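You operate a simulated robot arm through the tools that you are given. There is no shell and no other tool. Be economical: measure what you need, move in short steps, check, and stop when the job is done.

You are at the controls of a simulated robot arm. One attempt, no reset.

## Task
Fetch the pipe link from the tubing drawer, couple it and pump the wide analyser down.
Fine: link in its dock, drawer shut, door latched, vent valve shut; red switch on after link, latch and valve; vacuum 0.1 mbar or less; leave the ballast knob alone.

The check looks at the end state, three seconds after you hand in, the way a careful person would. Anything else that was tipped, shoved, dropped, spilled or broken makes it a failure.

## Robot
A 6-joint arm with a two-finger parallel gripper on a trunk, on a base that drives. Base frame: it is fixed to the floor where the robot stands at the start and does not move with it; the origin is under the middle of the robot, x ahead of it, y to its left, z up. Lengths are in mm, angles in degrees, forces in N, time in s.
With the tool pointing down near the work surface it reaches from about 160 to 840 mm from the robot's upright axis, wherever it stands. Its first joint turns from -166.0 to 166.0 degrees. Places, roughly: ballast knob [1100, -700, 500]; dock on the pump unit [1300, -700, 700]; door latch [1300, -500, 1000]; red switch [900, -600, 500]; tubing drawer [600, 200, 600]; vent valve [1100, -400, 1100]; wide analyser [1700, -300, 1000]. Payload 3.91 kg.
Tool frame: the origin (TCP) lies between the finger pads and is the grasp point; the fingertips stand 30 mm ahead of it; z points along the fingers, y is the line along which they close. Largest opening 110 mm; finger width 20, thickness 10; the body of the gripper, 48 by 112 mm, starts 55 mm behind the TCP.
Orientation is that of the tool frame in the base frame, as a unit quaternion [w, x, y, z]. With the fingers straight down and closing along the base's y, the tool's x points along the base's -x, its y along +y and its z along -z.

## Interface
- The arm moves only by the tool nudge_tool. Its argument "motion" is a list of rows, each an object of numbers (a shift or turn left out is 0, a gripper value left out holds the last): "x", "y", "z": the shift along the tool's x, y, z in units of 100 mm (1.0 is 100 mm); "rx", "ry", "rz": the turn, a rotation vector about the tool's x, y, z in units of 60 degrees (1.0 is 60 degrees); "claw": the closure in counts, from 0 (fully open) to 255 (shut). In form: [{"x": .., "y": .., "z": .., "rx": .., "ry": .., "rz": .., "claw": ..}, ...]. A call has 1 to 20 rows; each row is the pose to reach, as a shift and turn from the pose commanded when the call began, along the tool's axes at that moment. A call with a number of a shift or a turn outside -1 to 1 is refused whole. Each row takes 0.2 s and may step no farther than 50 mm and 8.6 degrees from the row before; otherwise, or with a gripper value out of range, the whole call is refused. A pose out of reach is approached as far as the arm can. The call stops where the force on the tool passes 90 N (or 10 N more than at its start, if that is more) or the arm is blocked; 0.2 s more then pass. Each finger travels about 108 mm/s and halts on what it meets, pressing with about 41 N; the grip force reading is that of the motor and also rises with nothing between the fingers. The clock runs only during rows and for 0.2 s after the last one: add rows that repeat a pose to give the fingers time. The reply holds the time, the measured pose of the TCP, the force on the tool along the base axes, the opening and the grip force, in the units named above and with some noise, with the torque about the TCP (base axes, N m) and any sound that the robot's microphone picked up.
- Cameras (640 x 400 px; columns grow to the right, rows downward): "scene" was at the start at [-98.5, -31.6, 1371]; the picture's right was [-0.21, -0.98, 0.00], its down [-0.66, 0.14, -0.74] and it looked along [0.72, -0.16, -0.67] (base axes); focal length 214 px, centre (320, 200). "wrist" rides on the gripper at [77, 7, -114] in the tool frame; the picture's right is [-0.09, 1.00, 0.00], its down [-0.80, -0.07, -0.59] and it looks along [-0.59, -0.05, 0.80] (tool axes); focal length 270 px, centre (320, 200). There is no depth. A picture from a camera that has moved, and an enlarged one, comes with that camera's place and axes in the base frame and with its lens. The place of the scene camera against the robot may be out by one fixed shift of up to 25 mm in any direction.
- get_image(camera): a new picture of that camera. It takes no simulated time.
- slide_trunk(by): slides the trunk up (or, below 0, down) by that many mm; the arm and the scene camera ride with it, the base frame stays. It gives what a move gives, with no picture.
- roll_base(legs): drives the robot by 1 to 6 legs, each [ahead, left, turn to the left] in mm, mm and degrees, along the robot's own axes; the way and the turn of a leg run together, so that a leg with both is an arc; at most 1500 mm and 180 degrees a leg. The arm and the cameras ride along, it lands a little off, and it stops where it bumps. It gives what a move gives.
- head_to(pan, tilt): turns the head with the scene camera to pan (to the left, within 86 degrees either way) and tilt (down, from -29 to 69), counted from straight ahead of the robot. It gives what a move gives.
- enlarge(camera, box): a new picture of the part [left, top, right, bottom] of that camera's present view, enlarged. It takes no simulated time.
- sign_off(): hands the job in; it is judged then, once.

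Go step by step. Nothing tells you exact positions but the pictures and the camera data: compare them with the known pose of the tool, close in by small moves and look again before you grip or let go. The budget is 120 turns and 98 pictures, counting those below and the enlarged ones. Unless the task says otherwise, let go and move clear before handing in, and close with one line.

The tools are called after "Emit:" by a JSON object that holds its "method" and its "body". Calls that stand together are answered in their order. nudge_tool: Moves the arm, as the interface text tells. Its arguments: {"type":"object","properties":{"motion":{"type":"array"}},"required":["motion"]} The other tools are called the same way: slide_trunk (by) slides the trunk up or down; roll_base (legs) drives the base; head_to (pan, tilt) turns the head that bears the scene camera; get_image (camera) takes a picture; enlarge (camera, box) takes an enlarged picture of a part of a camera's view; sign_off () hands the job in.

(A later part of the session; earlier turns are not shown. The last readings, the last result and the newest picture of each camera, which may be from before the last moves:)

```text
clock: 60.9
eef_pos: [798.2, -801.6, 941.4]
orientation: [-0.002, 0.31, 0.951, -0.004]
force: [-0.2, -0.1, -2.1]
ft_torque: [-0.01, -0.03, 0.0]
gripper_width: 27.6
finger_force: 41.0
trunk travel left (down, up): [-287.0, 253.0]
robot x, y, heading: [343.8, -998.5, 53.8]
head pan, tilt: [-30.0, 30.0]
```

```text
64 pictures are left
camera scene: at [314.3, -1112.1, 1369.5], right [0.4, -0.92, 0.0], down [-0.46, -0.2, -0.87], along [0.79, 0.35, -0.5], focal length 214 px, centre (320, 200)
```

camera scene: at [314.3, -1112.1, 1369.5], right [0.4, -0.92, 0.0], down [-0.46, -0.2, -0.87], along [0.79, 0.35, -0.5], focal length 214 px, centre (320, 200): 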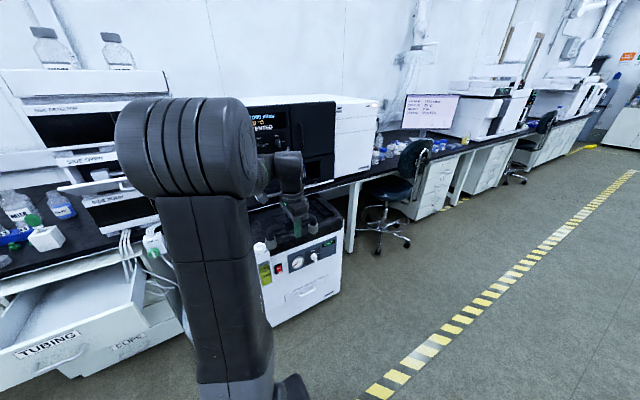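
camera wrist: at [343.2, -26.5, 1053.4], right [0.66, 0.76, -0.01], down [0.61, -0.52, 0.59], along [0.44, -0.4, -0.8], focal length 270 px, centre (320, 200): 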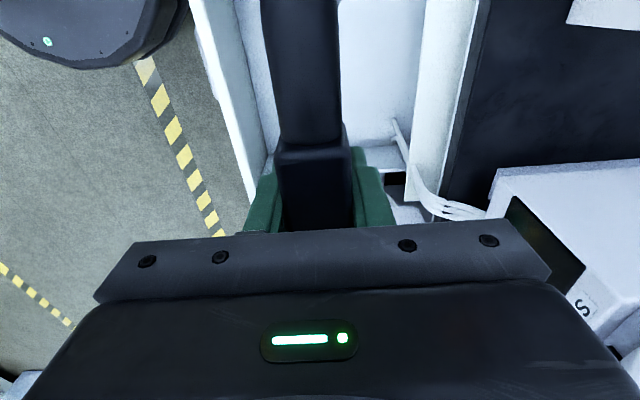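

The pump unit with a red switch, gauge and knob is partly behind the arm. I'll drive further right so the view is from the other side of the arm.

Emit:
{"method": "enlarge", "body": {"camera": "scene", "box": [220, 80, 400, 340]}}

Emit:
{"method": "roll_base", "body": {"legs": [[0, -450, 0]]}}

Emit:
{"method": "head_to", "body": {"pan": 15, "tilt": 25}}

Emit:
{"method": "get_image", "body": {"camera": "scene"}}

Emit:
{"method": "get_image", "body": {"camera": "wrist"}}

```text
1.54 times, centred on (310, 210) of scene
camera zoom: at [314.3, -1112.1, 1369.5], right [0.4, -0.92, 0.0], down [-0.46, -0.2, -0.87], along [0.79, 0.35, -0.5], focal length 330 px, centre (335, 185)
```

zoom: 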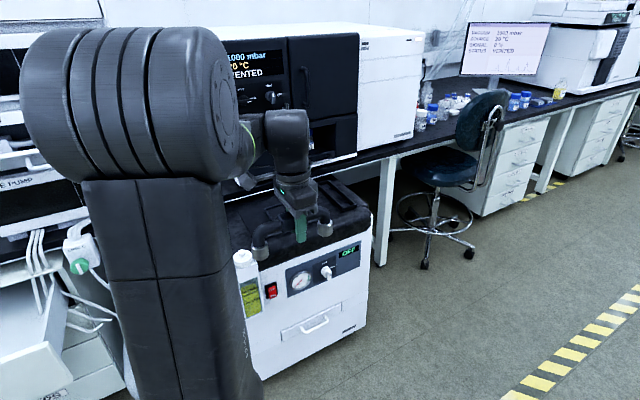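

```text
clock: 63.6
eef_pos: [1159.4, -1067.1, 940.7]
orientation: [-0.001, 0.31, 0.951, -0.004]
force: [0.1, -0.3, -1.9]
ft_torque: [0.01, -0.06, 0.02]
gripper_width: 27.8
finger_force: 40.9
trunk travel left (down, up): [-287.0, 253.0]
robot x, y, heading: [701.3, -1265.7, 53.4]
head pan, tilt: [-30.0, 30.0]
```

```text
clock: 64.7
eef_pos: [1159.5, -1067.7, 942.3]
orientation: [-0.002, 0.31, 0.951, -0.005]
force: [0.2, 0.2, -1.6]
ft_torque: [-0.03, 0.0, -0.01]
gripper_width: 27.8
finger_force: 41.2
trunk travel left (down, up): [-287.0, 253.0]
robot x, y, heading: [702.2, -1264.1, 53.8]
head pan, tilt: [15.0, 25.0]
```

```text
62 pictures are left
camera scene: at [625.7, -1327.6, 1377.5], right [0.93, -0.36, 0.0], down [-0.15, -0.39, -0.91], along [0.33, 0.84, -0.42], focal length 214 px, centre (320, 200)
```

scene: 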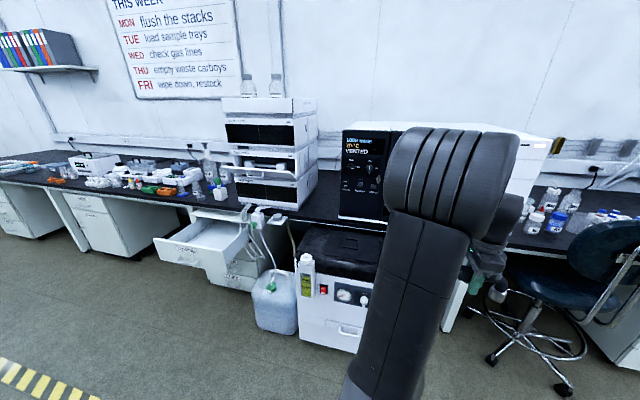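

```text
61 pictures are left
camera wrist: at [1101.4, -1016.0, 1055.2], right [0.66, 0.75, -0.01], down [0.61, -0.53, 0.59], along [0.44, -0.4, -0.8], focal length 270 px, centre (320, 200)
```

wrist: 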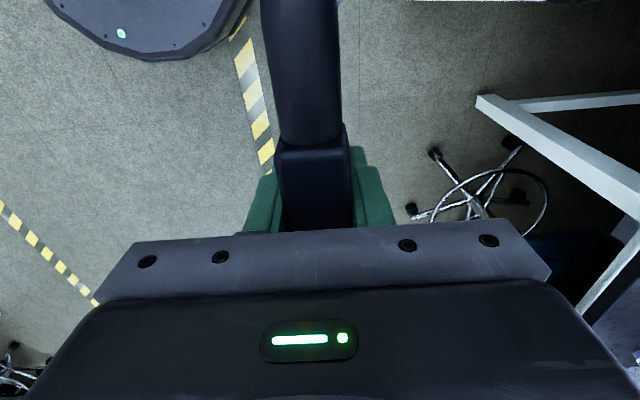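

From here the pump unit and analyser are visible left of the arm; enlarge for details.

Emit:
{"method": "enlarge", "body": {"camera": "scene", "box": [235, 190, 435, 350]}}

Emit:
{"method": "enlarge", "body": {"camera": "scene", "box": [320, 110, 420, 240]}}

```text
2.50 times, centred on (335, 270) of scene
camera zoom: at [625.7, -1327.6, 1377.5], right [0.93, -0.36, 0.0], down [-0.15, -0.39, -0.91], along [0.33, 0.84, -0.42], focal length 536 px, centre (282, 25)
```

zoom: 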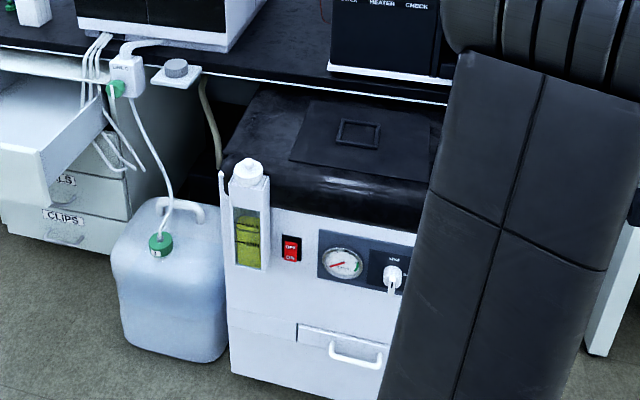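

```text
3.08 times, centred on (370, 175) of scene
camera zoom: at [625.7, -1327.6, 1377.5], right [0.93, -0.36, 0.0], down [-0.15, -0.39, -0.91], along [0.33, 0.84, -0.42], focal length 660 px, centre (166, 277)
```

zoom: 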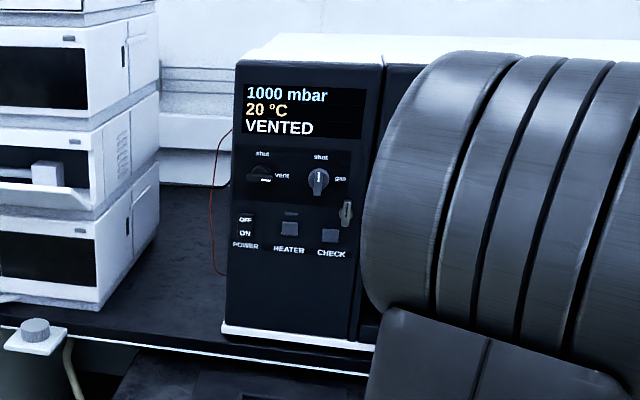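

Analyser front: left knob points to "vent" (needs turning to "shut"), a small door latch to the right of it. I still need to see the dock, so I'll move right to look from the other side.

Emit:
{"method": "roll_base", "body": {"legs": [[0, -330, 0]]}}

Emit:
{"method": "head_to", "body": {"pan": 30, "tilt": 30}}

Emit:
{"method": "get_image", "body": {"camera": "scene"}}

Emit:
{"method": "enlarge", "body": {"camera": "scene", "box": [200, 100, 400, 300]}}

```text
clock: 66.9
eef_pos: [1426.5, -1264.5, 941.0]
orientation: [-0.002, 0.31, 0.951, -0.004]
force: [-0.3, 0.4, -2.0]
ft_torque: [-0.04, -0.01, -0.02]
gripper_width: 27.6
finger_force: 40.8
trunk travel left (down, up): [-287.0, 253.0]
robot x, y, heading: [970.6, -1458.3, 53.8]
head pan, tilt: [15.0, 25.0]
```

```text
clock: 67.6
eef_pos: [1426.3, -1263.7, 941.1]
orientation: [-0.002, 0.31, 0.951, -0.004]
force: [-1.3, -0.5, -2.5]
ft_torque: [-0.03, 0.0, -0.01]
gripper_width: 27.6
finger_force: 41.6
trunk travel left (down, up): [-287.0, 253.0]
robot x, y, heading: [972.3, -1459.1, 53.4]
head pan, tilt: [30.0, 30.0]
```

```text
58 pictures are left
camera scene: at [869.9, -1520.4, 1369.6], right [0.99, -0.11, 0.0], down [-0.06, -0.5, -0.87], along [0.1, 0.86, -0.5], focal length 214 px, centre (320, 200)
```

scene: 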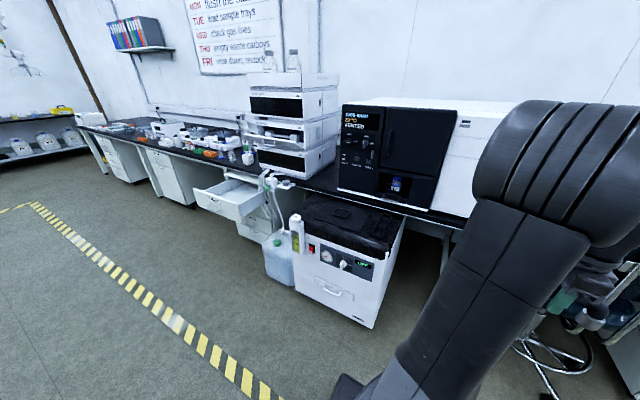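

```text
2.00 times, centred on (300, 200) of scene
camera zoom: at [869.9, -1520.4, 1369.6], right [0.99, -0.11, 0.0], down [-0.06, -0.5, -0.87], along [0.1, 0.86, -0.5], focal length 429 px, centre (360, 200)
```

zoom: 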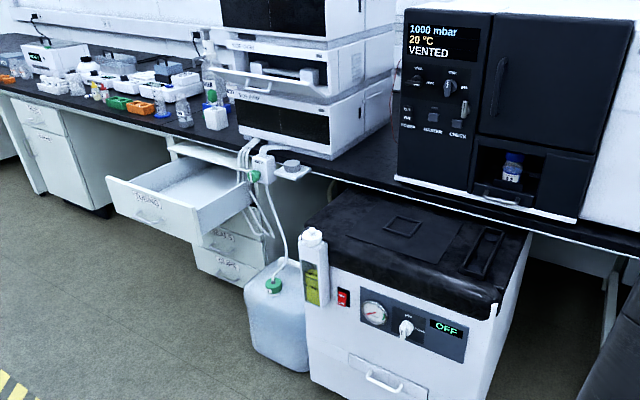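

The long slot on the pump's black top right looks like the dock. Enlarge it and the analyser front.

Emit:
{"method": "enlarge", "body": {"camera": "scene", "box": [340, 200, 410, 250]}}

Emit:
{"method": "enlarge", "body": {"camera": "scene", "box": [335, 100, 445, 210]}}

```text
8.00 times, centred on (375, 225) of scene
camera zoom: at [869.9, -1520.4, 1369.6], right [0.99, -0.11, 0.0], down [-0.06, -0.5, -0.87], along [0.1, 0.86, -0.5], focal length 1716 px, centre (-120, 0)
```

zoom: 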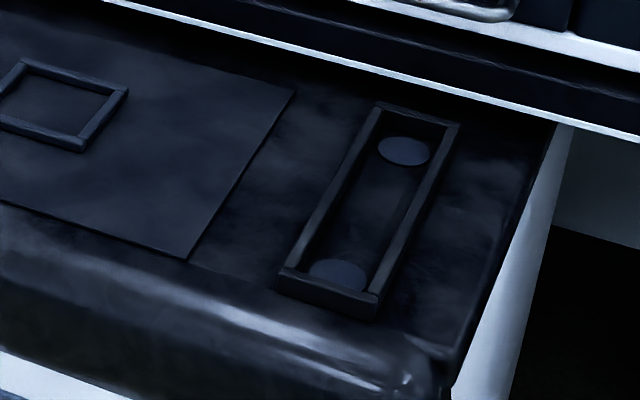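

```text
3.64 times, centred on (390, 155) of scene
camera zoom: at [869.9, -1520.4, 1369.6], right [0.99, -0.11, 0.0], down [-0.06, -0.5, -0.87], along [0.1, 0.86, -0.5], focal length 780 px, centre (66, 364)
```

zoom: 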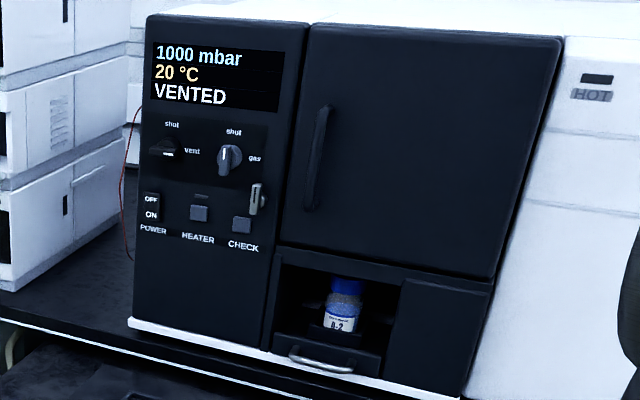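

The dock is the rimmed box with two round ports on the pump top, running front-to-back (ports ≈ d 1436, f 140 and 290, z≈700). I'll yaw the link 90° so it runs front-to-back, then drive so the tool comes near the dock.

Emit:
{"method": "nudge_tool", "body": {"motion": [{"rz": -0.14}, {"rz": -0.28}, {"rz": -0.42}, {"rz": -0.56}, {"rz": -0.7}, {"rz": -0.84}, {"rz": -0.98}]}}

Emit:
{"method": "nudge_tool", "body": {"motion": [{"rz": -0.14}, {"rz": -0.28}, {"rz": -0.42}, {"rz": -0.52}]}}

Emit:
{"method": "roll_base", "body": {"legs": [[0, 500, 0], [130, 0, 0]]}}

Emit:
{"method": "get_image", "body": {"camera": "wrist"}}

```text
clock: 69.2
eef_pos: [1426.7, -1263.3, 940.7]
orientation: [-0.002, -0.2, 0.98, -0.003]
force: [0.1, 0.3, -0.7]
ft_torque: [-0.03, 0.0, 0.02]
gripper_width: 0.0
finger_force: 37.6
trunk travel left (down, up): [-287.0, 253.0]
robot x, y, heading: [972.4, -1455.4, 53.8]
head pan, tilt: [30.0, 30.0]
```

```text
clock: 70.2
eef_pos: [1425.8, -1263.8, 940.0]
orientation: [-0.004, -0.454, 0.891, -0.002]
force: [0.0, 0.9, 0.3]
ft_torque: [0.0, 0.0, -0.02]
gripper_width: 0.0
finger_force: 37.2
trunk travel left (down, up): [-287.0, 253.0]
robot x, y, heading: [973.9, -1463.1, 53.6]
head pan, tilt: [30.0, 30.0]
```

```text
clock: 74.1
eef_pos: [1099.6, -861.8, 941.9]
orientation: [-0.004, -0.452, 0.892, -0.002]
force: [0.4, 0.2, -0.7]
ft_torque: [-0.01, 0.0, -0.01]
gripper_width: 0.0
finger_force: 37.4
trunk travel left (down, up): [-287.0, 253.0]
robot x, y, heading: [644.0, -1059.3, 53.7]
head pan, tilt: [30.0, 30.0]
```

```text
54 pictures are left
camera wrist: at [1049.2, -919.4, 1055.6], right [-0.75, 0.66, 0.0], down [0.53, 0.61, 0.59], along [0.39, 0.44, -0.81], focal length 270 px, centre (320, 200)
```

wrist: 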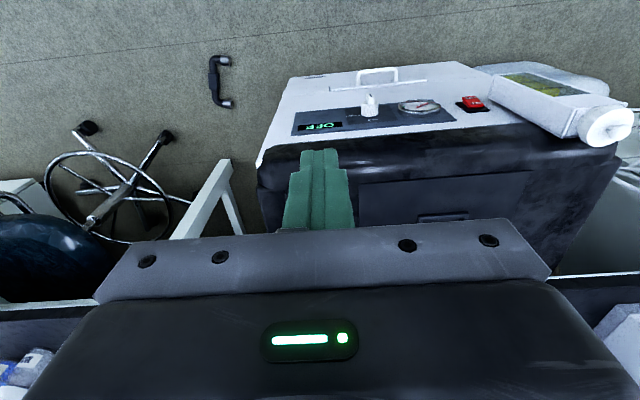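

The link slipped out during the fast yaw and is now on the floor, at about d=1773, f=57, right of the pump. I'll look at it closely and recover it, then rotate more gently.

Emit:
{"method": "enlarge", "body": {"camera": "wrist", "box": [160, 30, 280, 130]}}

Emit:
{"method": "head_to", "body": {"pan": -45, "tilt": 40}}

Emit:
{"method": "get_image", "body": {"camera": "scene"}}

```text
4.00 times, centred on (220, 80) of wrist
camera zoom: at [1049.2, -919.4, 1055.6], right [-0.75, 0.66, 0.0], down [0.53, 0.61, 0.59], along [0.39, 0.44, -0.81], focal length 1081 px, centre (720, 680)
```

zoom: 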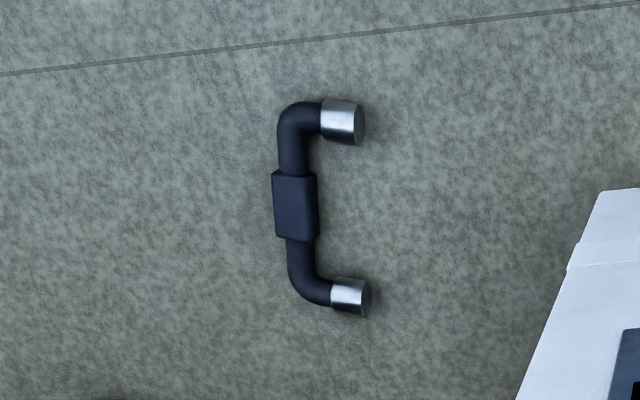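

```text
clock: 75.5
eef_pos: [1098.9, -861.7, 940.3]
orientation: [-0.004, -0.453, 0.891, -0.002]
force: [1.1, 0.0, -0.2]
ft_torque: [-0.02, -0.01, 0.01]
gripper_width: 0.0
finger_force: 38.2
trunk travel left (down, up): [-287.0, 253.0]
robot x, y, heading: [641.5, -1060.7, 53.4]
head pan, tilt: [-45.0, 40.0]
```

```text
52 pictures are left
camera scene: at [616.3, -1194.5, 1354.2], right [0.15, -0.99, 0.0], down [-0.64, -0.1, -0.77], along [0.76, 0.11, -0.64], focal length 214 px, centre (320, 200)
```

scene: 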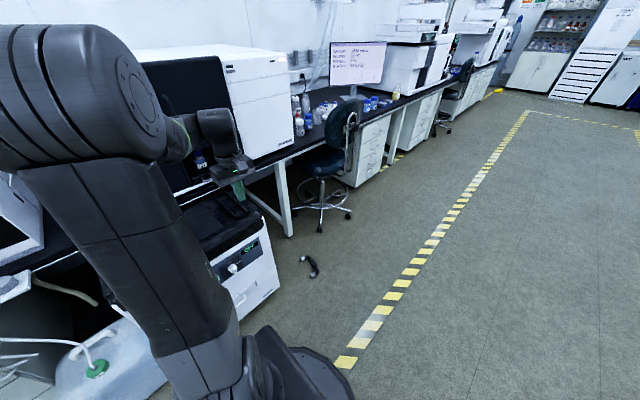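

The link lies on its side, elbows pointing left (−d), and its two ends look different in size. I'll go pick it up: shift the base right, open the fingers, advance over it and lower the trunk.

Emit:
{"method": "roll_base", "body": {"legs": [[0, -377, 0]]}}

Emit:
{"method": "nudge_tool", "body": {"motion": [{"x": -0.3, "claw": 60}, {"x": -0.6, "claw": 60}, {"x": -0.9, "claw": 60}, {"x": -1.0, "claw": 60}]}}

Emit:
{"method": "slide_trunk", "body": {"by": -280}}

Emit:
{"method": "get_image", "body": {"camera": "wrist"}}

```text
clock: 77.9
eef_pos: [1401.9, -1084.9, 940.6]
orientation: [-0.004, -0.451, 0.892, -0.002]
force: [-0.1, -0.5, 0.9]
ft_torque: [0.0, -0.01, -0.01]
gripper_width: 0.1
finger_force: 38.0
trunk travel left (down, up): [-287.0, 253.0]
robot x, y, heading: [944.2, -1275.0, 53.5]
head pan, tilt: [-45.0, 40.0]
```

```text
clock: 78.9
eef_pos: [1461.5, -1002.8, 940.1]
orientation: [-0.003, -0.452, 0.892, -0.002]
force: [-0.1, -0.1, -0.1]
ft_torque: [0.03, 0.0, -0.01]
gripper_width: 84.1
finger_force: 0.1
trunk travel left (down, up): [-287.0, 253.0]
robot x, y, heading: [946.0, -1277.9, 53.5]
head pan, tilt: [-45.0, 40.0]
```

```text
clock: 81.8
eef_pos: [1460.5, -1004.0, 661.0]
orientation: [-0.003, -0.452, 0.892, -0.002]
force: [0.7, 0.1, -0.7]
ft_torque: [0.0, -0.02, -0.01]
gripper_width: 84.1
finger_force: 0.1
trunk travel left (down, up): [-7.0, 533.0]
robot x, y, heading: [948.1, -1277.1, 53.9]
head pan, tilt: [-45.0, 40.0]
```

```text
51 pictures are left
camera wrist: at [1410.2, -1061.7, 774.9], right [-0.75, 0.66, 0.0], down [0.53, 0.61, 0.59], along [0.39, 0.44, -0.81], focal length 270 px, centre (320, 200)
```

wrist: 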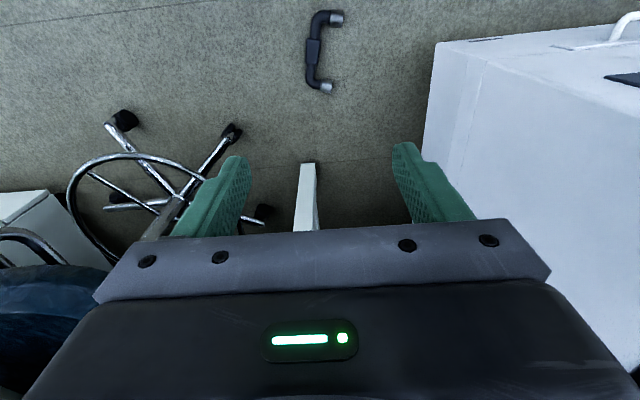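

The link is nearly straight below (about 17 mm to the right). I'll descend in steps and check.

Emit:
{"method": "nudge_tool", "body": {"motion": [{"y": -0.17, "z": 0.25}, {"y": -0.17, "z": 0.6}, {"y": -0.17, "z": 1.0}]}}

Emit:
{"method": "nudge_tool", "body": {"motion": [{"z": 0.3}, {"z": 0.65}, {"z": 1.0}]}}

Emit:
{"method": "nudge_tool", "body": {"motion": [{"z": 0.3}, {"z": 0.65}, {"z": 1.0}]}}

Emit:
{"method": "nudge_tool", "body": {"motion": [{"z": 0.3}, {"z": 0.65}, {"z": 1.0}]}}

Emit:
{"method": "get_image", "body": {"camera": "wrist"}}

```text
clock: 82.6
eef_pos: [1473.9, -1014.2, 561.3]
orientation: [-0.002, -0.452, 0.892, -0.002]
force: [-1.5, 0.0, 0.4]
ft_torque: [-0.01, -0.04, -0.02]
gripper_width: 84.5
finger_force: 0.1
trunk travel left (down, up): [-7.0, 533.0]
robot x, y, heading: [946.3, -1281.3, 53.3]
head pan, tilt: [-45.0, 40.0]
```

```text
clock: 83.4
eef_pos: [1474.3, -1014.2, 459.9]
orientation: [-0.004, -0.452, 0.892, -0.001]
force: [0.4, 0.5, 0.6]
ft_torque: [0.01, -0.01, 0.0]
gripper_width: 84.3
finger_force: 0.1
trunk travel left (down, up): [-7.0, 533.0]
robot x, y, heading: [947.2, -1278.1, 53.5]
head pan, tilt: [-45.0, 40.0]
```

```text
clock: 84.2
eef_pos: [1473.4, -1016.6, 359.7]
orientation: [-0.004, -0.452, 0.892, -0.002]
force: [-1.0, -0.8, 0.4]
ft_torque: [-0.02, 0.0, -0.02]
gripper_width: 84.1
finger_force: 0.1
trunk travel left (down, up): [-7.0, 533.0]
robot x, y, heading: [943.3, -1280.5, 53.3]
head pan, tilt: [-45.0, 40.0]
```

```text
clock: 85.0
eef_pos: [1472.3, -1016.9, 260.5]
orientation: [-0.003, -0.451, 0.892, -0.002]
force: [-0.1, 0.9, -0.3]
ft_torque: [0.0, -0.02, 0.0]
gripper_width: 84.0
finger_force: 0.1
trunk travel left (down, up): [-7.0, 533.0]
robot x, y, heading: [945.7, -1276.9, 53.6]
head pan, tilt: [-45.0, 40.0]
```

```text
50 pictures are left
camera wrist: at [1421.1, -1074.3, 374.8], right [-0.75, 0.66, 0.0], down [0.53, 0.61, 0.59], along [0.39, 0.44, -0.81], focal length 270 px, centre (320, 200)
```

wrist: 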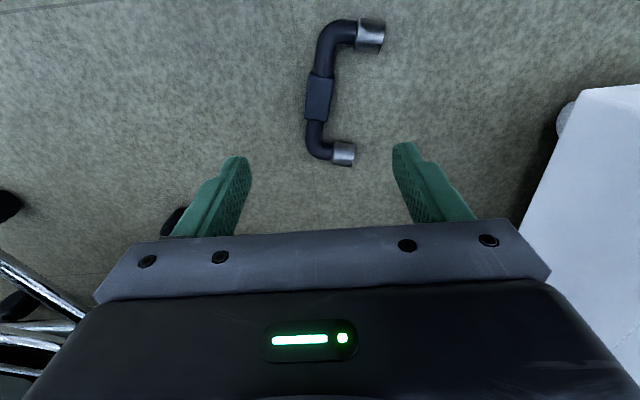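

Link axis is yawed about 16° and sits 22 mm further forward. I'll correct yaw and position, descend 120 mm, and check.

Emit:
{"method": "nudge_tool", "body": {"motion": [{"x": -0.22, "y": -0.02, "rz": 0.13}, {"x": -0.22, "y": -0.02, "rz": 0.265, "z": 0.3}, {"x": -0.22, "y": -0.02, "rz": 0.265, "z": 0.65}, {"x": -0.22, "y": -0.02, "rz": 0.265, "z": 1.0}]}}

Emit:
{"method": "get_image", "body": {"camera": "wrist"}}

```text
clock: 86.0
eef_pos: [1487.3, -1000.6, 159.6]
orientation: [-0.003, -0.324, 0.946, -0.002]
force: [0.3, -0.9, 0.5]
ft_torque: [0.04, 0.03, -0.01]
gripper_width: 84.1
finger_force: 0.0
trunk travel left (down, up): [-7.0, 533.0]
robot x, y, heading: [945.5, -1280.6, 53.7]
head pan, tilt: [-45.0, 40.0]
```

```text
49 pictures are left
camera wrist: at [1422.7, -1042.3, 275.1], right [-0.54, 0.84, 0.0], down [0.68, 0.44, 0.59], along [0.5, 0.32, -0.81], focal length 270 px, centre (320, 200)
```

wrist: 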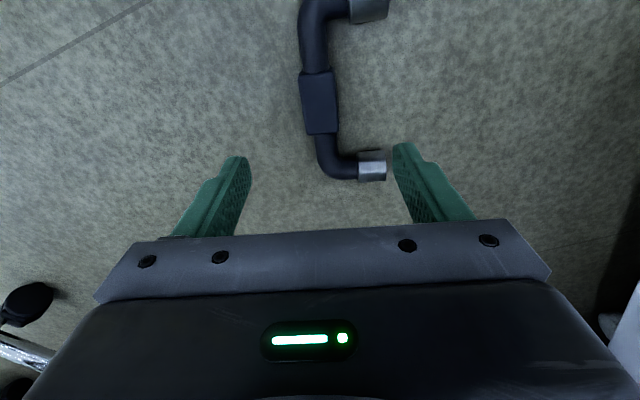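

Centred. A small yaw trim and descend to z≈34, then close gently.

Emit:
{"method": "nudge_tool", "body": {"motion": [{"rz": -0.05, "z": 0.3}, {"rz": -0.05, "z": 0.65}, {"rz": -0.05, "z": 1.0}]}}

Emit:
{"method": "nudge_tool", "body": {"motion": [{"z": 0.1}, {"z": 0.2}, {"z": 0.255}]}}

Emit:
{"method": "get_image", "body": {"camera": "wrist"}}

```text
clock: 86.8
eef_pos: [1484.9, -1001.1, 60.1]
orientation: [-0.004, -0.349, 0.937, -0.002]
force: [-0.7, 0.4, 1.2]
ft_torque: [-0.01, 0.02, -0.01]
gripper_width: 84.2
finger_force: 0.0
trunk travel left (down, up): [-7.0, 533.0]
robot x, y, heading: [944.1, -1274.5, 53.2]
head pan, tilt: [-45.0, 40.0]
```

```text
clock: 87.6
eef_pos: [1484.6, -1002.6, 34.2]
orientation: [-0.004, -0.349, 0.937, -0.003]
force: [0.1, 0.4, -0.8]
ft_torque: [-0.01, 0.03, -0.02]
gripper_width: 84.1
finger_force: 0.2
trunk travel left (down, up): [-7.0, 533.0]
robot x, y, heading: [943.2, -1281.3, 53.4]
head pan, tilt: [-45.0, 40.0]
```

```text
48 pictures are left
camera wrist: at [1423.1, -1046.3, 148.6], right [-0.58, 0.81, 0.0], down [0.66, 0.47, 0.59], along [0.48, 0.34, -0.81], focal length 270 px, centre (320, 200)
```

wrist: 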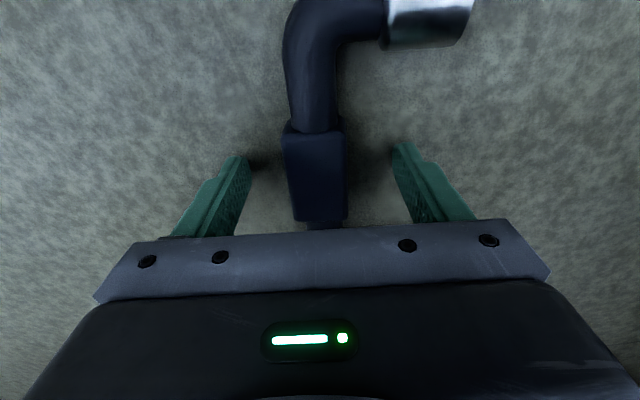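

The block sits between the fingers. Close.

Emit:
{"method": "nudge_tool", "body": {"motion": [{"claw": 120}, {"claw": 160}, {"claw": 200}, {"claw": 255}, {"claw": 255}, {"claw": 255}]}}

Emit:
{"method": "nudge_tool", "body": {"motion": [{"z": -0.15}, {"z": -0.3}, {"z": -0.5}, {"z": -0.7}, {"z": -0.85}, {"z": -1.0}]}}

Emit:
{"method": "get_image", "body": {"camera": "wrist"}}

```text
clock: 89.0
eef_pos: [1485.8, -1001.0, 34.9]
orientation: [-0.004, -0.348, 0.938, -0.002]
force: [-2.6, 1.4, 9.4]
ft_torque: [0.04, 0.61, -0.23]
gripper_width: 32.7
finger_force: 40.9
trunk travel left (down, up): [-7.0, 533.0]
robot x, y, heading: [941.1, -1277.8, 53.8]
head pan, tilt: [-45.0, 40.0]
```

```text
clock: 90.4
eef_pos: [1486.6, -1000.5, 134.5]
orientation: [-0.005, -0.348, 0.937, -0.002]
force: [-1.7, 0.4, -1.6]
ft_torque: [-0.03, -0.03, 0.03]
gripper_width: 32.3
finger_force: 41.0
trunk travel left (down, up): [-7.0, 533.0]
robot x, y, heading: [945.7, -1277.6, 53.6]
head pan, tilt: [-45.0, 40.0]
```

```text
47 pictures are left
camera wrist: at [1424.2, -1045.9, 249.1], right [-0.58, 0.81, 0.0], down [0.66, 0.47, 0.59], along [0.48, 0.34, -0.81], focal length 270 px, centre (320, 200)
```

wrist: 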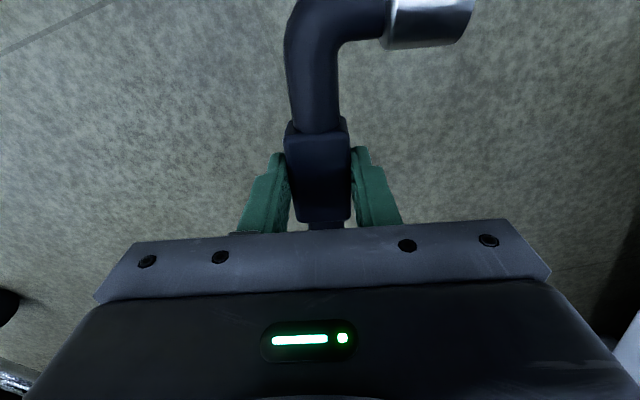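

The link is held again. I'll raise it and pull back toward the aisle, then slowly roll the tool so the elbows point down.

Emit:
{"method": "slide_trunk", "body": {"by": 500}}

Emit:
{"method": "nudge_tool", "body": {"motion": [{"x": 0.15}, {"x": 0.3}, {"x": 0.45}, {"x": 0.6}, {"x": 0.75}, {"x": 0.9}]}}

Emit:
{"method": "nudge_tool", "body": {"motion": [{"rx": 0.05}, {"rx": 0.1}, {"rx": 0.15}, {"rx": 0.2}, {"rx": 0.25}, {"rx": 0.3}, {"rx": 0.35}, {"rx": 0.4}, {"rx": 0.45}, {"rx": 0.5}, {"rx": 0.55}, {"rx": 0.6}, {"rx": 0.65}, {"rx": 0.7}, {"rx": 0.75}]}}

Emit:
{"method": "nudge_tool", "body": {"motion": [{"rx": 0.05}, {"rx": 0.1}, {"rx": 0.15}, {"rx": 0.2}, {"rx": 0.25}, {"rx": 0.3}, {"rx": 0.35}, {"rx": 0.4}, {"rx": 0.45}, {"rx": 0.5}, {"rx": 0.55}, {"rx": 0.6}, {"rx": 0.65}, {"rx": 0.7}, {"rx": 0.75}]}}

Emit:
{"method": "get_image", "body": {"camera": "wrist"}}

```text
refused: 500 is not a number from -400 to 400
```

```text
clock: 91.8
eef_pos: [1419.0, -1059.5, 135.3]
orientation: [-0.004, -0.349, 0.937, -0.002]
force: [-0.5, -0.4, -3.1]
ft_torque: [-0.04, -0.03, -0.01]
gripper_width: 32.6
finger_force: 41.0
trunk travel left (down, up): [-7.0, 533.0]
robot x, y, heading: [943.7, -1277.3, 53.8]
head pan, tilt: [-45.0, 40.0]
```

```text
clock: 95.0
eef_pos: [1418.6, -1061.0, 134.8]
orientation: [0.131, -0.323, 0.865, -0.361]
force: [0.3, 0.9, -2.7]
ft_torque: [0.0, 0.04, -0.02]
gripper_width: 32.5
finger_force: 41.3
out of reach, approached as far as the arm can: row 3, 4
trunk travel left (down, up): [-7.0, 533.0]
robot x, y, heading: [943.4, -1277.9, 53.9]
head pan, tilt: [-45.0, 40.0]
```

```text
clock: 98.2
eef_pos: [1418.2, -1060.3, 134.5]
orientation: [-0.244, 0.249, -0.66, 0.665]
force: [0.2, 0.9, -1.7]
ft_torque: [0.06, 0.03, 0.01]
gripper_width: 32.3
finger_force: 41.3
trunk travel left (down, up): [-7.0, 533.0]
robot x, y, heading: [946.4, -1282.5, 53.4]
head pan, tilt: [-45.0, 40.0]
```

```text
46 pictures are left
camera wrist: at [1284.9, -1024.2, 128.1], right [0.06, 0.05, -1.0], down [0.22, 0.97, 0.06], along [0.97, -0.22, 0.05], focal length 270 px, centre (320, 200)
```

wrist: 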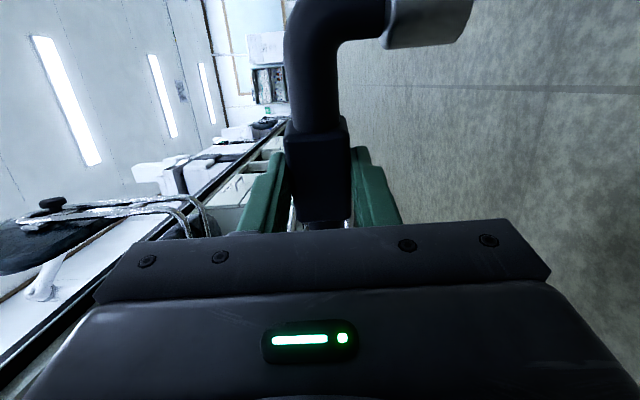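

The elbows now point down and the grip is firm. I'll raise the trunk and slowly yaw the tool to face the bench, so I can stand the link on the bench edge and regrip it from above.

Emit:
{"method": "slide_trunk", "body": {"by": 400}}

Emit:
{"method": "nudge_tool", "body": {"motion": [{"ry": -0.05}, {"ry": -0.1}, {"ry": -0.15}, {"ry": -0.2}, {"ry": -0.25}, {"ry": -0.3}, {"ry": -0.35}, {"ry": -0.4}, {"ry": -0.45}, {"ry": -0.5}, {"ry": -0.55}, {"ry": -0.6}]}}

Emit:
{"method": "nudge_tool", "body": {"motion": [{"ry": -0.05}, {"ry": -0.1}, {"ry": -0.15}, {"ry": -0.2}, {"ry": -0.25}, {"ry": -0.3}, {"ry": -0.35}, {"ry": -0.4}, {"ry": -0.45}, {"ry": -0.5}, {"ry": -0.55}, {"ry": -0.6}]}}

Emit:
{"method": "nudge_tool", "body": {"motion": [{"ry": -0.05}, {"ry": -0.1}, {"ry": -0.15}, {"ry": -0.2}, {"ry": -0.25}, {"ry": -0.3}, {"ry": -0.35}, {"ry": -0.4}, {"ry": -0.45}, {"ry": -0.517}]}}

Emit:
{"method": "get_image", "body": {"camera": "wrist"}}

```text
clock: 102.0
eef_pos: [1418.2, -1060.9, 534.9]
orientation: [-0.244, 0.249, -0.661, 0.664]
force: [0.5, 0.0, -2.2]
ft_torque: [0.02, 0.0, 0.01]
gripper_width: 32.2
finger_force: 40.8
trunk travel left (down, up): [-407.0, 133.0]
robot x, y, heading: [945.6, -1279.4, 53.5]
head pan, tilt: [-45.0, 40.0]
```

```text
clock: 104.6
eef_pos: [1419.4, -1059.1, 535.1]
orientation: [-0.437, 0.443, -0.553, 0.555]
force: [-0.2, -0.7, -2.1]
ft_torque: [-0.01, 0.03, 0.0]
gripper_width: 32.7
finger_force: 41.0
trunk travel left (down, up): [-407.0, 133.0]
robot x, y, heading: [946.1, -1282.5, 53.4]
head pan, tilt: [-45.0, 40.0]
```

```text
clock: 107.2
eef_pos: [1351.6, -961.7, 535.9]
orientation: [-0.576, 0.581, -0.406, 0.408]
force: [1.0, 0.4, -2.5]
ft_torque: [-0.02, 0.03, -0.03]
gripper_width: 32.5
finger_force: 41.2
out of reach, approached as far as the arm can: row 7, 8, 9, 10, 11, 12
trunk travel left (down, up): [-407.0, 133.0]
robot x, y, heading: [945.0, -1278.9, 53.5]
head pan, tilt: [-45.0, 40.0]
```

```text
clock: 109.4
eef_pos: [1180.9, -860.5, 547.6]
orientation: [-0.653, 0.657, -0.267, 0.266]
force: [0.5, -0.1, 0.0]
ft_torque: [0.02, 0.03, 0.0]
gripper_width: 0.0
finger_force: 38.0
out of reach, approached as far as the arm can: row 1, 2, 3, 4, 5, 6, 7, 8, 9, 10
trunk travel left (down, up): [-407.0, 133.0]
robot x, y, heading: [945.9, -1283.0, 53.4]
head pan, tilt: [-45.0, 40.0]
```

```text
45 pictures are left
camera wrist: at [1155.4, -996.0, 541.0], right [-0.07, 0.06, -1.0], down [-0.99, 0.13, 0.07], along [0.14, 0.99, 0.05], focal length 270 px, centre (320, 200)
```

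wrist: 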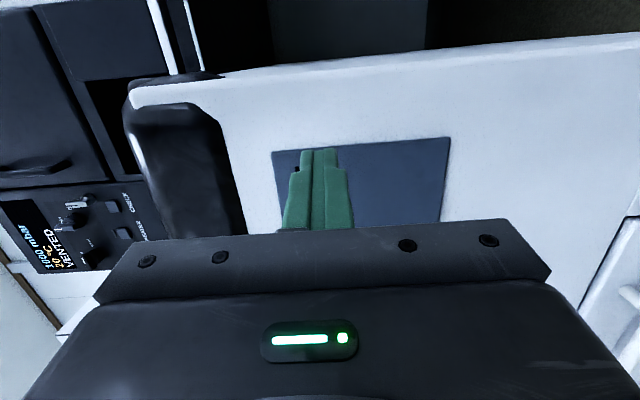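

The arm ran out of reach mid-yaw, swung, and lost the link again. I'll back away from the pump face carefully and survey what happened.

Emit:
{"method": "nudge_tool", "body": {"motion": [{"z": -0.2}, {"z": -0.4}, {"z": -0.6}]}}

Emit:
{"method": "head_to", "body": {"pan": 0, "tilt": 50}}

Emit:
{"method": "get_image", "body": {"camera": "scene"}}

Emit:
{"method": "get_image", "body": {"camera": "wrist"}}

```text
clock: 110.2
eef_pos: [1120.0, -870.5, 528.8]
orientation: [-0.65, 0.658, -0.269, 0.269]
force: [-0.3, -0.5, 0.0]
ft_torque: [-0.01, 0.0, 0.07]
gripper_width: 0.1
finger_force: 37.9
out of reach, approached as far as the arm can: row 1, 2, 3
trunk travel left (down, up): [-407.0, 133.0]
robot x, y, heading: [946.4, -1277.5, 53.4]
head pan, tilt: [-45.0, 40.0]
```

```text
clock: 111.3
eef_pos: [1121.8, -871.4, 529.3]
orientation: [-0.649, 0.658, -0.271, 0.268]
force: [-0.1, 0.4, -0.5]
ft_torque: [-0.01, 0.0, -0.01]
gripper_width: 0.3
finger_force: 37.4
trunk travel left (down, up): [-407.0, 133.0]
robot x, y, heading: [946.1, -1276.9, 53.8]
head pan, tilt: [0.0, 50.0]
```

```text
44 pictures are left
camera scene: at [879.7, -1368.2, 1460.0], right [0.8, -0.6, 0.0], down [-0.46, -0.62, -0.64], along [0.38, 0.52, -0.77], focal length 214 px, centre (320, 200)
```

scene: 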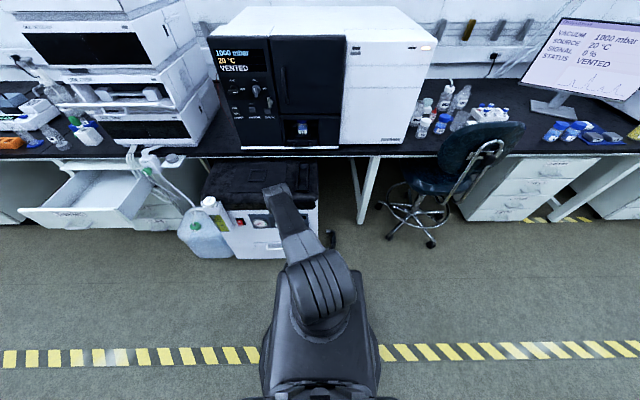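

```text
43 pictures are left
camera wrist: at [1095.5, -1006.3, 522.7], right [-0.07, 0.05, -1.0], down [-0.99, 0.14, 0.08], along [0.15, 0.99, 0.04], focal length 270 px, centre (320, 200)
```

wrist: 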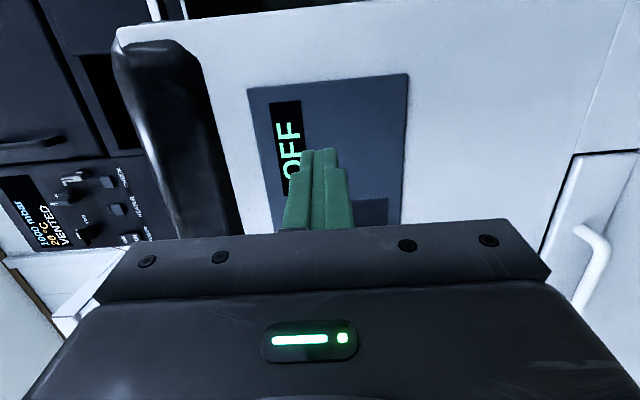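

I need to see the knob and the link; enlarge.

Emit:
{"method": "enlarge", "body": {"camera": "scene", "box": [190, 180, 350, 280]}}

```text
4.00 times, centred on (270, 230) of scene
camera zoom: at [879.7, -1368.2, 1460.0], right [0.8, -0.6, 0.0], down [-0.46, -0.62, -0.64], along [0.38, 0.52, -0.77], focal length 858 px, centre (520, 80)
```

zoom: 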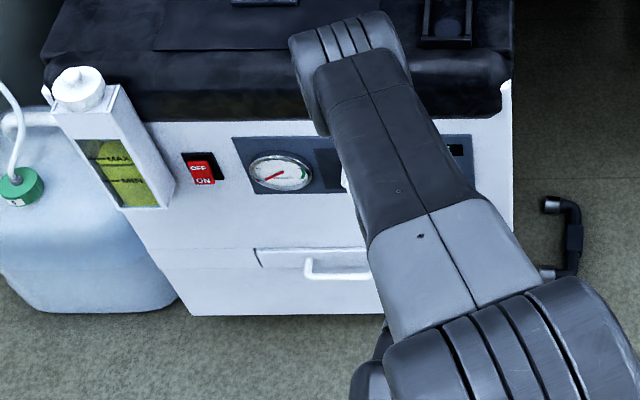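

The link lies beside the pump on its side (≈ d 1600, f 225). To avoid these wrist flips I'll use base turns for yaw. First I back the robot into the aisle and restore a clean tool-down arm pose there.

Emit:
{"method": "roll_base", "body": {"legs": [[-300, 0, 0]]}}

Emit:
{"method": "nudge_tool", "body": {"motion": [{"rx": -0.14}, {"rx": -0.28}, {"rx": -0.42}, {"rx": -0.56}, {"rx": -0.7}, {"rx": -0.84}, {"rx": -0.98}]}}

Emit:
{"method": "nudge_tool", "body": {"motion": [{"rx": -0.14}, {"rx": -0.28}, {"rx": -0.42}, {"rx": -0.52}]}}

Emit:
{"method": "get_image", "body": {"camera": "scene"}}

```text
clock: 113.4
eef_pos: [943.7, -1111.8, 528.4]
orientation: [-0.65, 0.658, -0.27, 0.268]
force: [-0.4, 0.1, -0.8]
ft_torque: [0.03, 0.02, -0.01]
gripper_width: 0.0
finger_force: 37.2
trunk travel left (down, up): [-407.0, 133.0]
robot x, y, heading: [766.9, -1518.8, 53.5]
head pan, tilt: [0.0, 50.0]
```

```text
clock: 115.0
eef_pos: [934.2, -1105.8, 529.1]
orientation: [-0.239, 0.892, -0.368, 0.106]
force: [-0.4, 1.1, -0.1]
ft_torque: [-0.01, -0.01, 0.01]
gripper_width: 0.1
finger_force: 37.8
out of reach, approached as far as the arm can: row 7
trunk travel left (down, up): [-407.0, 133.0]
robot x, y, heading: [763.7, -1518.2, 53.4]
head pan, tilt: [0.0, 50.0]
```

```text
clock: 116.0
eef_pos: [934.5, -1105.1, 529.3]
orientation: [0.007, 0.925, -0.381, -0.002]
force: [-0.4, -0.1, 0.1]
ft_torque: [0.01, 0.0, -0.02]
gripper_width: 0.0
finger_force: 37.4
out of reach, approached as far as the arm can: row 1, 2
trunk travel left (down, up): [-407.0, 133.0]
robot x, y, heading: [767.1, -1519.4, 53.5]
head pan, tilt: [0.0, 50.0]
```

```text
41 pictures are left
camera scene: at [701.1, -1609.8, 1460.0], right [0.8, -0.59, 0.0], down [-0.46, -0.62, -0.64], along [0.38, 0.52, -0.77], focal length 214 px, centre (320, 200)
```

scene: 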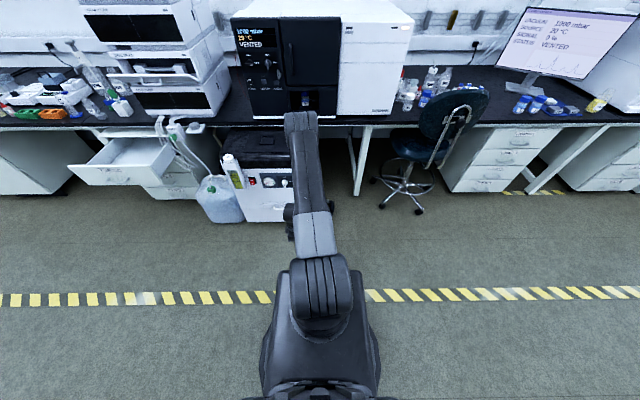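

The tool is down again. I'll raise the arm relative to the trunk, yaw it back to its starting orientation (free of load, in open space), and open the fingers.

Emit:
{"method": "nudge_tool", "body": {"motion": [{"z": -0.4}, {"z": -0.8}, {"z": -1.0}]}}

Emit:
{"method": "nudge_tool", "body": {"motion": [{"z": -0.4}, {"z": -0.8}, {"z": -1.0}]}}

Emit:
{"method": "nudge_tool", "body": {"motion": [{"rz": 0.14}, {"rz": 0.28}, {"rz": 0.42}, {"rz": 0.56}, {"rz": 0.7}, {"rz": 0.84}, {"rz": 0.98}]}}

Emit:
{"method": "nudge_tool", "body": {"motion": [{"rz": 0.13, "claw": 60}, {"rz": 0.26, "claw": 60}, {"rz": 0.37, "claw": 60}]}}

Emit:
{"method": "get_image", "body": {"camera": "scene"}}

```text
clock: 116.8
eef_pos: [935.6, -1103.9, 629.2]
orientation: [0.006, 0.926, -0.379, -0.001]
force: [0.4, 0.1, -0.1]
ft_torque: [0.02, 0.02, 0.01]
gripper_width: 0.2
finger_force: 36.9
trunk travel left (down, up): [-407.0, 133.0]
robot x, y, heading: [764.6, -1524.3, 53.7]
head pan, tilt: [0.0, 50.0]
```

```text
clock: 117.6
eef_pos: [973.7, -1108.2, 707.2]
orientation: [-0.024, 0.924, -0.377, 0.058]
force: [-0.1, -2.1, 0.2]
ft_torque: [0.19, 0.0, 0.0]
gripper_width: 0.0
finger_force: 37.7
out of reach, approached as far as the arm can: row 1, 2, 3
trunk travel left (down, up): [-407.0, 133.0]
robot x, y, heading: [761.6, -1520.4, 53.7]
head pan, tilt: [0.0, 50.0]
```

```text
clock: 119.2
eef_pos: [935.4, -1103.0, 729.6]
orientation: [-0.006, -0.617, 0.787, -0.002]
force: [-1.0, 0.1, -0.8]
ft_torque: [0.0, 0.0, -0.02]
gripper_width: 0.0
finger_force: 37.6
trunk travel left (down, up): [-407.0, 133.0]
robot x, y, heading: [767.3, -1522.2, 53.2]
head pan, tilt: [0.0, 50.0]
```

```text
clock: 120.0
eef_pos: [936.3, -1103.4, 729.9]
orientation: [-0.006, -0.455, 0.89, -0.002]
force: [0.3, 0.2, -0.4]
ft_torque: [-0.01, 0.04, -0.02]
gripper_width: 84.1
finger_force: 0.0
trunk travel left (down, up): [-407.0, 133.0]
robot x, y, heading: [766.0, -1522.9, 53.5]
head pan, tilt: [0.0, 50.0]
```

```text
40 pictures are left
camera scene: at [700.9, -1609.8, 1460.0], right [0.8, -0.59, 0.0], down [-0.46, -0.62, -0.64], along [0.38, 0.52, -0.77], focal length 214 px, centre (320, 200)
```

scene: 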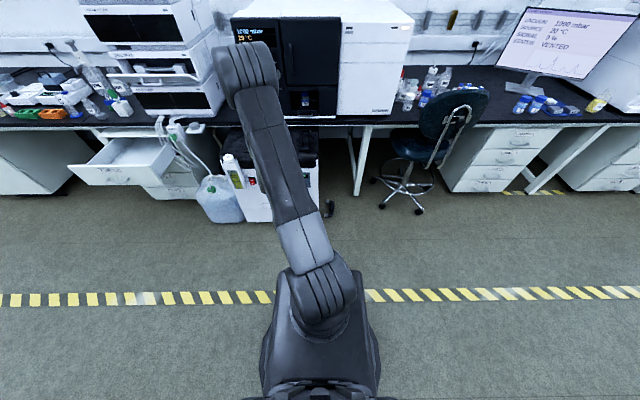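

Clean pose restored (tool x toward the aisle). I'll shift the tool right, drive to the link, lower the trunk partway and look.

Emit:
{"method": "nudge_tool", "body": {"motion": [{"y": -0.4}, {"y": -0.8}, {"y": -1.0}]}}

Emit:
{"method": "nudge_tool", "body": {"motion": [{"y": -0.4}, {"y": -0.8}, {"y": -1.0}]}}

Emit:
{"method": "nudge_tool", "body": {"motion": [{"y": -0.4}, {"y": -0.8}, {"y": -1.0}]}}

Emit:
{"method": "roll_base", "body": {"legs": [[0, 115, 0], [330, 0, 0]]}}

Emit:
{"method": "get_image", "body": {"camera": "wrist"}}

```text
clock: 120.8
eef_pos: [1017.4, -1161.9, 729.0]
orientation: [-0.006, -0.457, 0.889, -0.002]
force: [-0.5, -1.0, 0.2]
ft_torque: [-0.03, -0.01, -0.01]
gripper_width: 84.1
finger_force: 0.0
trunk travel left (down, up): [-407.0, 133.0]
robot x, y, heading: [768.0, -1518.9, 53.6]
head pan, tilt: [0.0, 50.0]
```

```text
clock: 121.6
eef_pos: [1098.4, -1220.6, 728.4]
orientation: [-0.006, -0.456, 0.89, -0.002]
force: [-0.3, 0.2, 0.2]
ft_torque: [-0.01, 0.0, -0.02]
gripper_width: 84.3
finger_force: 0.0
trunk travel left (down, up): [-407.0, 133.0]
robot x, y, heading: [768.0, -1518.6, 53.2]
head pan, tilt: [0.0, 50.0]
```

```text
clock: 122.4
eef_pos: [1180.3, -1277.7, 728.1]
orientation: [-0.005, -0.456, 0.89, -0.003]
force: [-0.3, -0.5, 0.3]
ft_torque: [0.0, -0.03, 0.02]
gripper_width: 84.4
finger_force: 0.1
trunk travel left (down, up): [-407.0, 133.0]
robot x, y, heading: [767.5, -1519.2, 53.4]
head pan, tilt: [0.0, 50.0]
```

```text
clock: 125.4
eef_pos: [1283.9, -942.3, 727.7]
orientation: [-0.005, -0.457, 0.889, -0.003]
force: [0.2, -0.1, 0.2]
ft_torque: [0.05, 0.03, 0.01]
gripper_width: 84.1
finger_force: 0.1
trunk travel left (down, up): [-407.0, 133.0]
robot x, y, heading: [871.6, -1188.4, 53.5]
head pan, tilt: [0.0, 50.0]
```

```text
39 pictures are left
camera wrist: at [1234.0, -999.7, 843.3], right [-0.76, 0.65, 0.0], down [0.53, 0.62, 0.58], along [0.38, 0.44, -0.81], focal length 270 px, centre (320, 200)
```

wrist: 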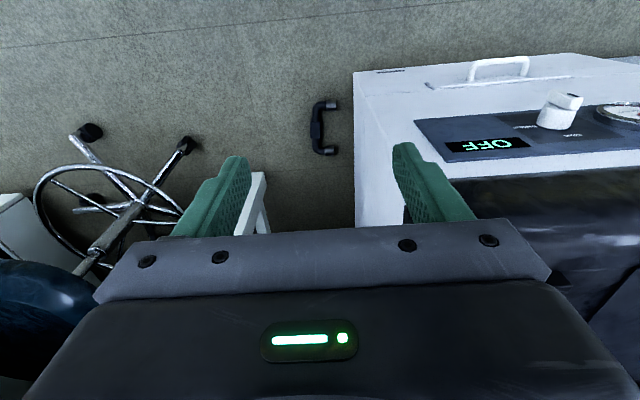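

I can see the link: about 29 mm right and 247 mm forward of the tool, beside the pump's right side. I'll descend first, then move forward below bench height.

Emit:
{"method": "slide_trunk", "body": {"by": -400}}

Emit:
{"method": "nudge_tool", "body": {"motion": [{"x": -0.4, "y": -0.29}, {"x": -0.8, "y": -0.29}, {"x": -1.0, "y": -0.29, "z": 0.2}]}}

Emit:
{"method": "nudge_tool", "body": {"motion": [{"x": -0.4}, {"x": -0.8, "z": 0.2}, {"x": -1.0, "z": 0.6}]}}

Emit:
{"method": "get_image", "body": {"camera": "wrist"}}

```text
clock: 129.2
eef_pos: [1283.3, -942.2, 328.0]
orientation: [-0.004, -0.458, 0.889, -0.004]
force: [-0.5, -0.1, 0.6]
ft_torque: [0.01, 0.0, 0.04]
gripper_width: 84.4
finger_force: 0.0
trunk travel left (down, up): [-7.0, 533.0]
robot x, y, heading: [876.2, -1186.7, 53.7]
head pan, tilt: [0.0, 50.0]
```

```text
clock: 130.0
eef_pos: [1371.1, -889.0, 313.3]
orientation: [-0.001, -0.45, 0.893, 0.001]
force: [-0.1, 0.0, -0.3]
ft_torque: [0.0, 0.01, -0.02]
gripper_width: 83.7
finger_force: 0.0
trunk travel left (down, up): [-7.0, 533.0]
robot x, y, heading: [871.0, -1185.5, 53.4]
head pan, tilt: [0.0, 50.0]
```

```text
clock: 131.0
eef_pos: [1454.5, -833.8, 249.2]
orientation: [-0.002, -0.431, 0.902, 0.0]
force: [-0.4, -0.2, -0.2]
ft_torque: [-0.01, 0.0, 0.02]
gripper_width: 84.3
finger_force: 0.1
trunk travel left (down, up): [-7.0, 533.0]
robot x, y, heading: [880.7, -1190.5, 51.7]
head pan, tilt: [0.0, 50.0]
stopped in row 3: the arm was blocked; the commanded pose is now the measured one
```

```text
38 pictures are left
camera wrist: at [1400.8, -889.4, 363.7], right [-0.72, 0.69, 0.0], down [0.56, 0.58, 0.59], along [0.41, 0.43, -0.81], focal length 270 px, centre (320, 200)
```

wrist: 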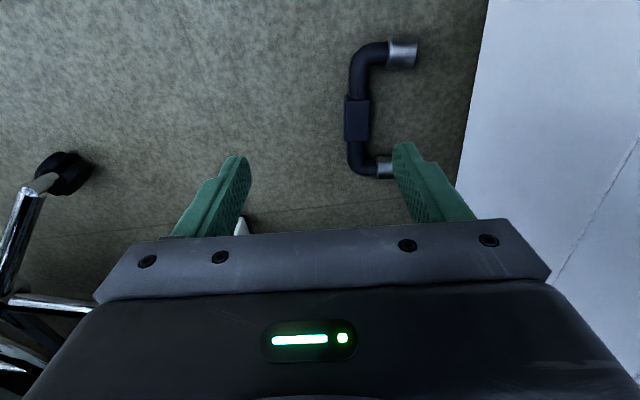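

The arm touched something (likely the pump's front-right corner) and the base twisted slightly. I'll retreat straight back and check the pump hasn't moved.

Emit:
{"method": "nudge_tool", "body": {"motion": [{"x": 0.3}, {"x": 0.6}, {"x": 0.9}]}}

Emit:
{"method": "head_to", "body": {"pan": 8, "tilt": 50}}

Emit:
{"method": "get_image", "body": {"camera": "scene"}}

```text
clock: 131.8
eef_pos: [1394.1, -898.8, 248.2]
orientation: [-0.002, -0.434, 0.901, -0.002]
force: [-0.4, 0.0, -0.8]
ft_torque: [-0.04, -0.01, -0.01]
gripper_width: 84.3
finger_force: 0.0
trunk travel left (down, up): [-7.0, 533.0]
robot x, y, heading: [874.5, -1190.6, 51.7]
head pan, tilt: [0.0, 50.0]
```

```text
clock: 132.5
eef_pos: [1394.9, -899.6, 247.8]
orientation: [-0.003, -0.434, 0.901, -0.002]
force: [0.2, 0.4, 1.3]
ft_torque: [-0.03, 0.0, 0.03]
gripper_width: 84.1
finger_force: 0.0
trunk travel left (down, up): [-7.0, 533.0]
robot x, y, heading: [876.8, -1191.2, 51.8]
head pan, tilt: [8.0, 50.0]
```

```text
37 pictures are left
camera scene: at [802.4, -1271.5, 1060.0], right [0.86, -0.5, 0.0], down [-0.39, -0.66, -0.64], along [0.32, 0.56, -0.77], focal length 214 px, centre (320, 200)
```

scene: 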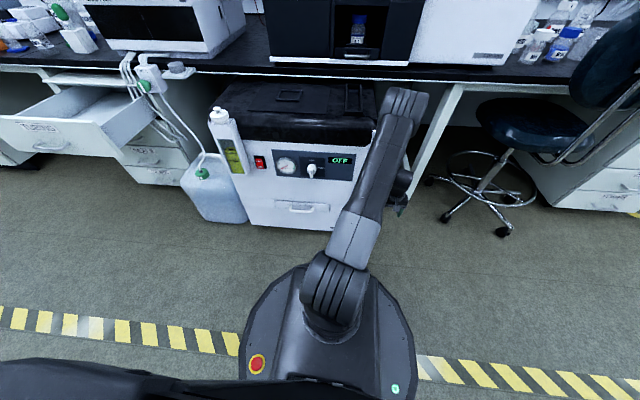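

The pump and knob look undisturbed; only the base twisted. I'll back up, re-square, and approach the link from further right so the forearm clears the pump corner.

Emit:
{"method": "roll_base", "body": {"legs": [[-220, 0, 0], [0, 0, 2.2], [0, -310, 0]]}}

Emit:
{"method": "nudge_tool", "body": {"motion": [{"y": 0.4}, {"y": 0.8}, {"y": 1.0}]}}

Emit:
{"method": "nudge_tool", "body": {"motion": [{"y": 0.4}, {"y": 0.8}, {"y": 1.0}]}}

Emit:
{"method": "nudge_tool", "body": {"motion": [{"y": 0.4}, {"y": 0.8}, {"y": 1.0}]}}

Emit:
{"method": "get_image", "body": {"camera": "wrist"}}

```text
clock: 136.2
eef_pos: [1495.4, -1234.5, 248.7]
orientation: [-0.003, -0.451, 0.893, -0.001]
force: [0.0, 0.0, 0.3]
ft_torque: [0.01, -0.01, -0.03]
gripper_width: 84.3
finger_force: 0.1
trunk travel left (down, up): [-7.0, 533.0]
robot x, y, heading: [991.0, -1547.6, 54.0]
head pan, tilt: [8.0, 50.0]
```

```text
clock: 137.0
eef_pos: [1415.7, -1174.2, 247.8]
orientation: [-0.002, -0.45, 0.893, -0.002]
force: [0.3, 0.4, -0.7]
ft_torque: [-0.01, 0.03, 0.01]
gripper_width: 84.1
finger_force: 0.1
trunk travel left (down, up): [-7.0, 533.0]
robot x, y, heading: [992.6, -1541.8, 53.9]
head pan, tilt: [8.0, 50.0]
```

```text
clock: 137.8
eef_pos: [1336.5, -1115.5, 249.0]
orientation: [-0.003, -0.45, 0.893, -0.002]
force: [-0.1, -0.2, 0.2]
ft_torque: [0.0, -0.01, 0.02]
gripper_width: 84.4
finger_force: 0.0
trunk travel left (down, up): [-7.0, 533.0]
robot x, y, heading: [990.6, -1543.6, 53.7]
head pan, tilt: [8.0, 50.0]
```

```text
clock: 138.6
eef_pos: [1255.1, -1055.7, 248.7]
orientation: [-0.004, -0.45, 0.893, -0.002]
force: [1.2, 0.0, -0.5]
ft_torque: [-0.01, -0.04, 0.02]
gripper_width: 83.9
finger_force: 0.1
trunk travel left (down, up): [-7.0, 533.0]
robot x, y, heading: [991.2, -1544.8, 53.9]
head pan, tilt: [8.0, 50.0]
```

```text
36 pictures are left
camera wrist: at [1204.1, -1113.1, 363.2], right [-0.75, 0.66, 0.0], down [0.54, 0.61, 0.59], along [0.39, 0.44, -0.81], focal length 270 px, centre (320, 200)
```

wrist: 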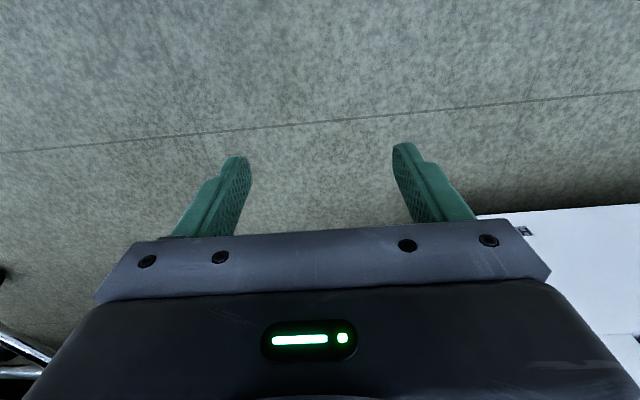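

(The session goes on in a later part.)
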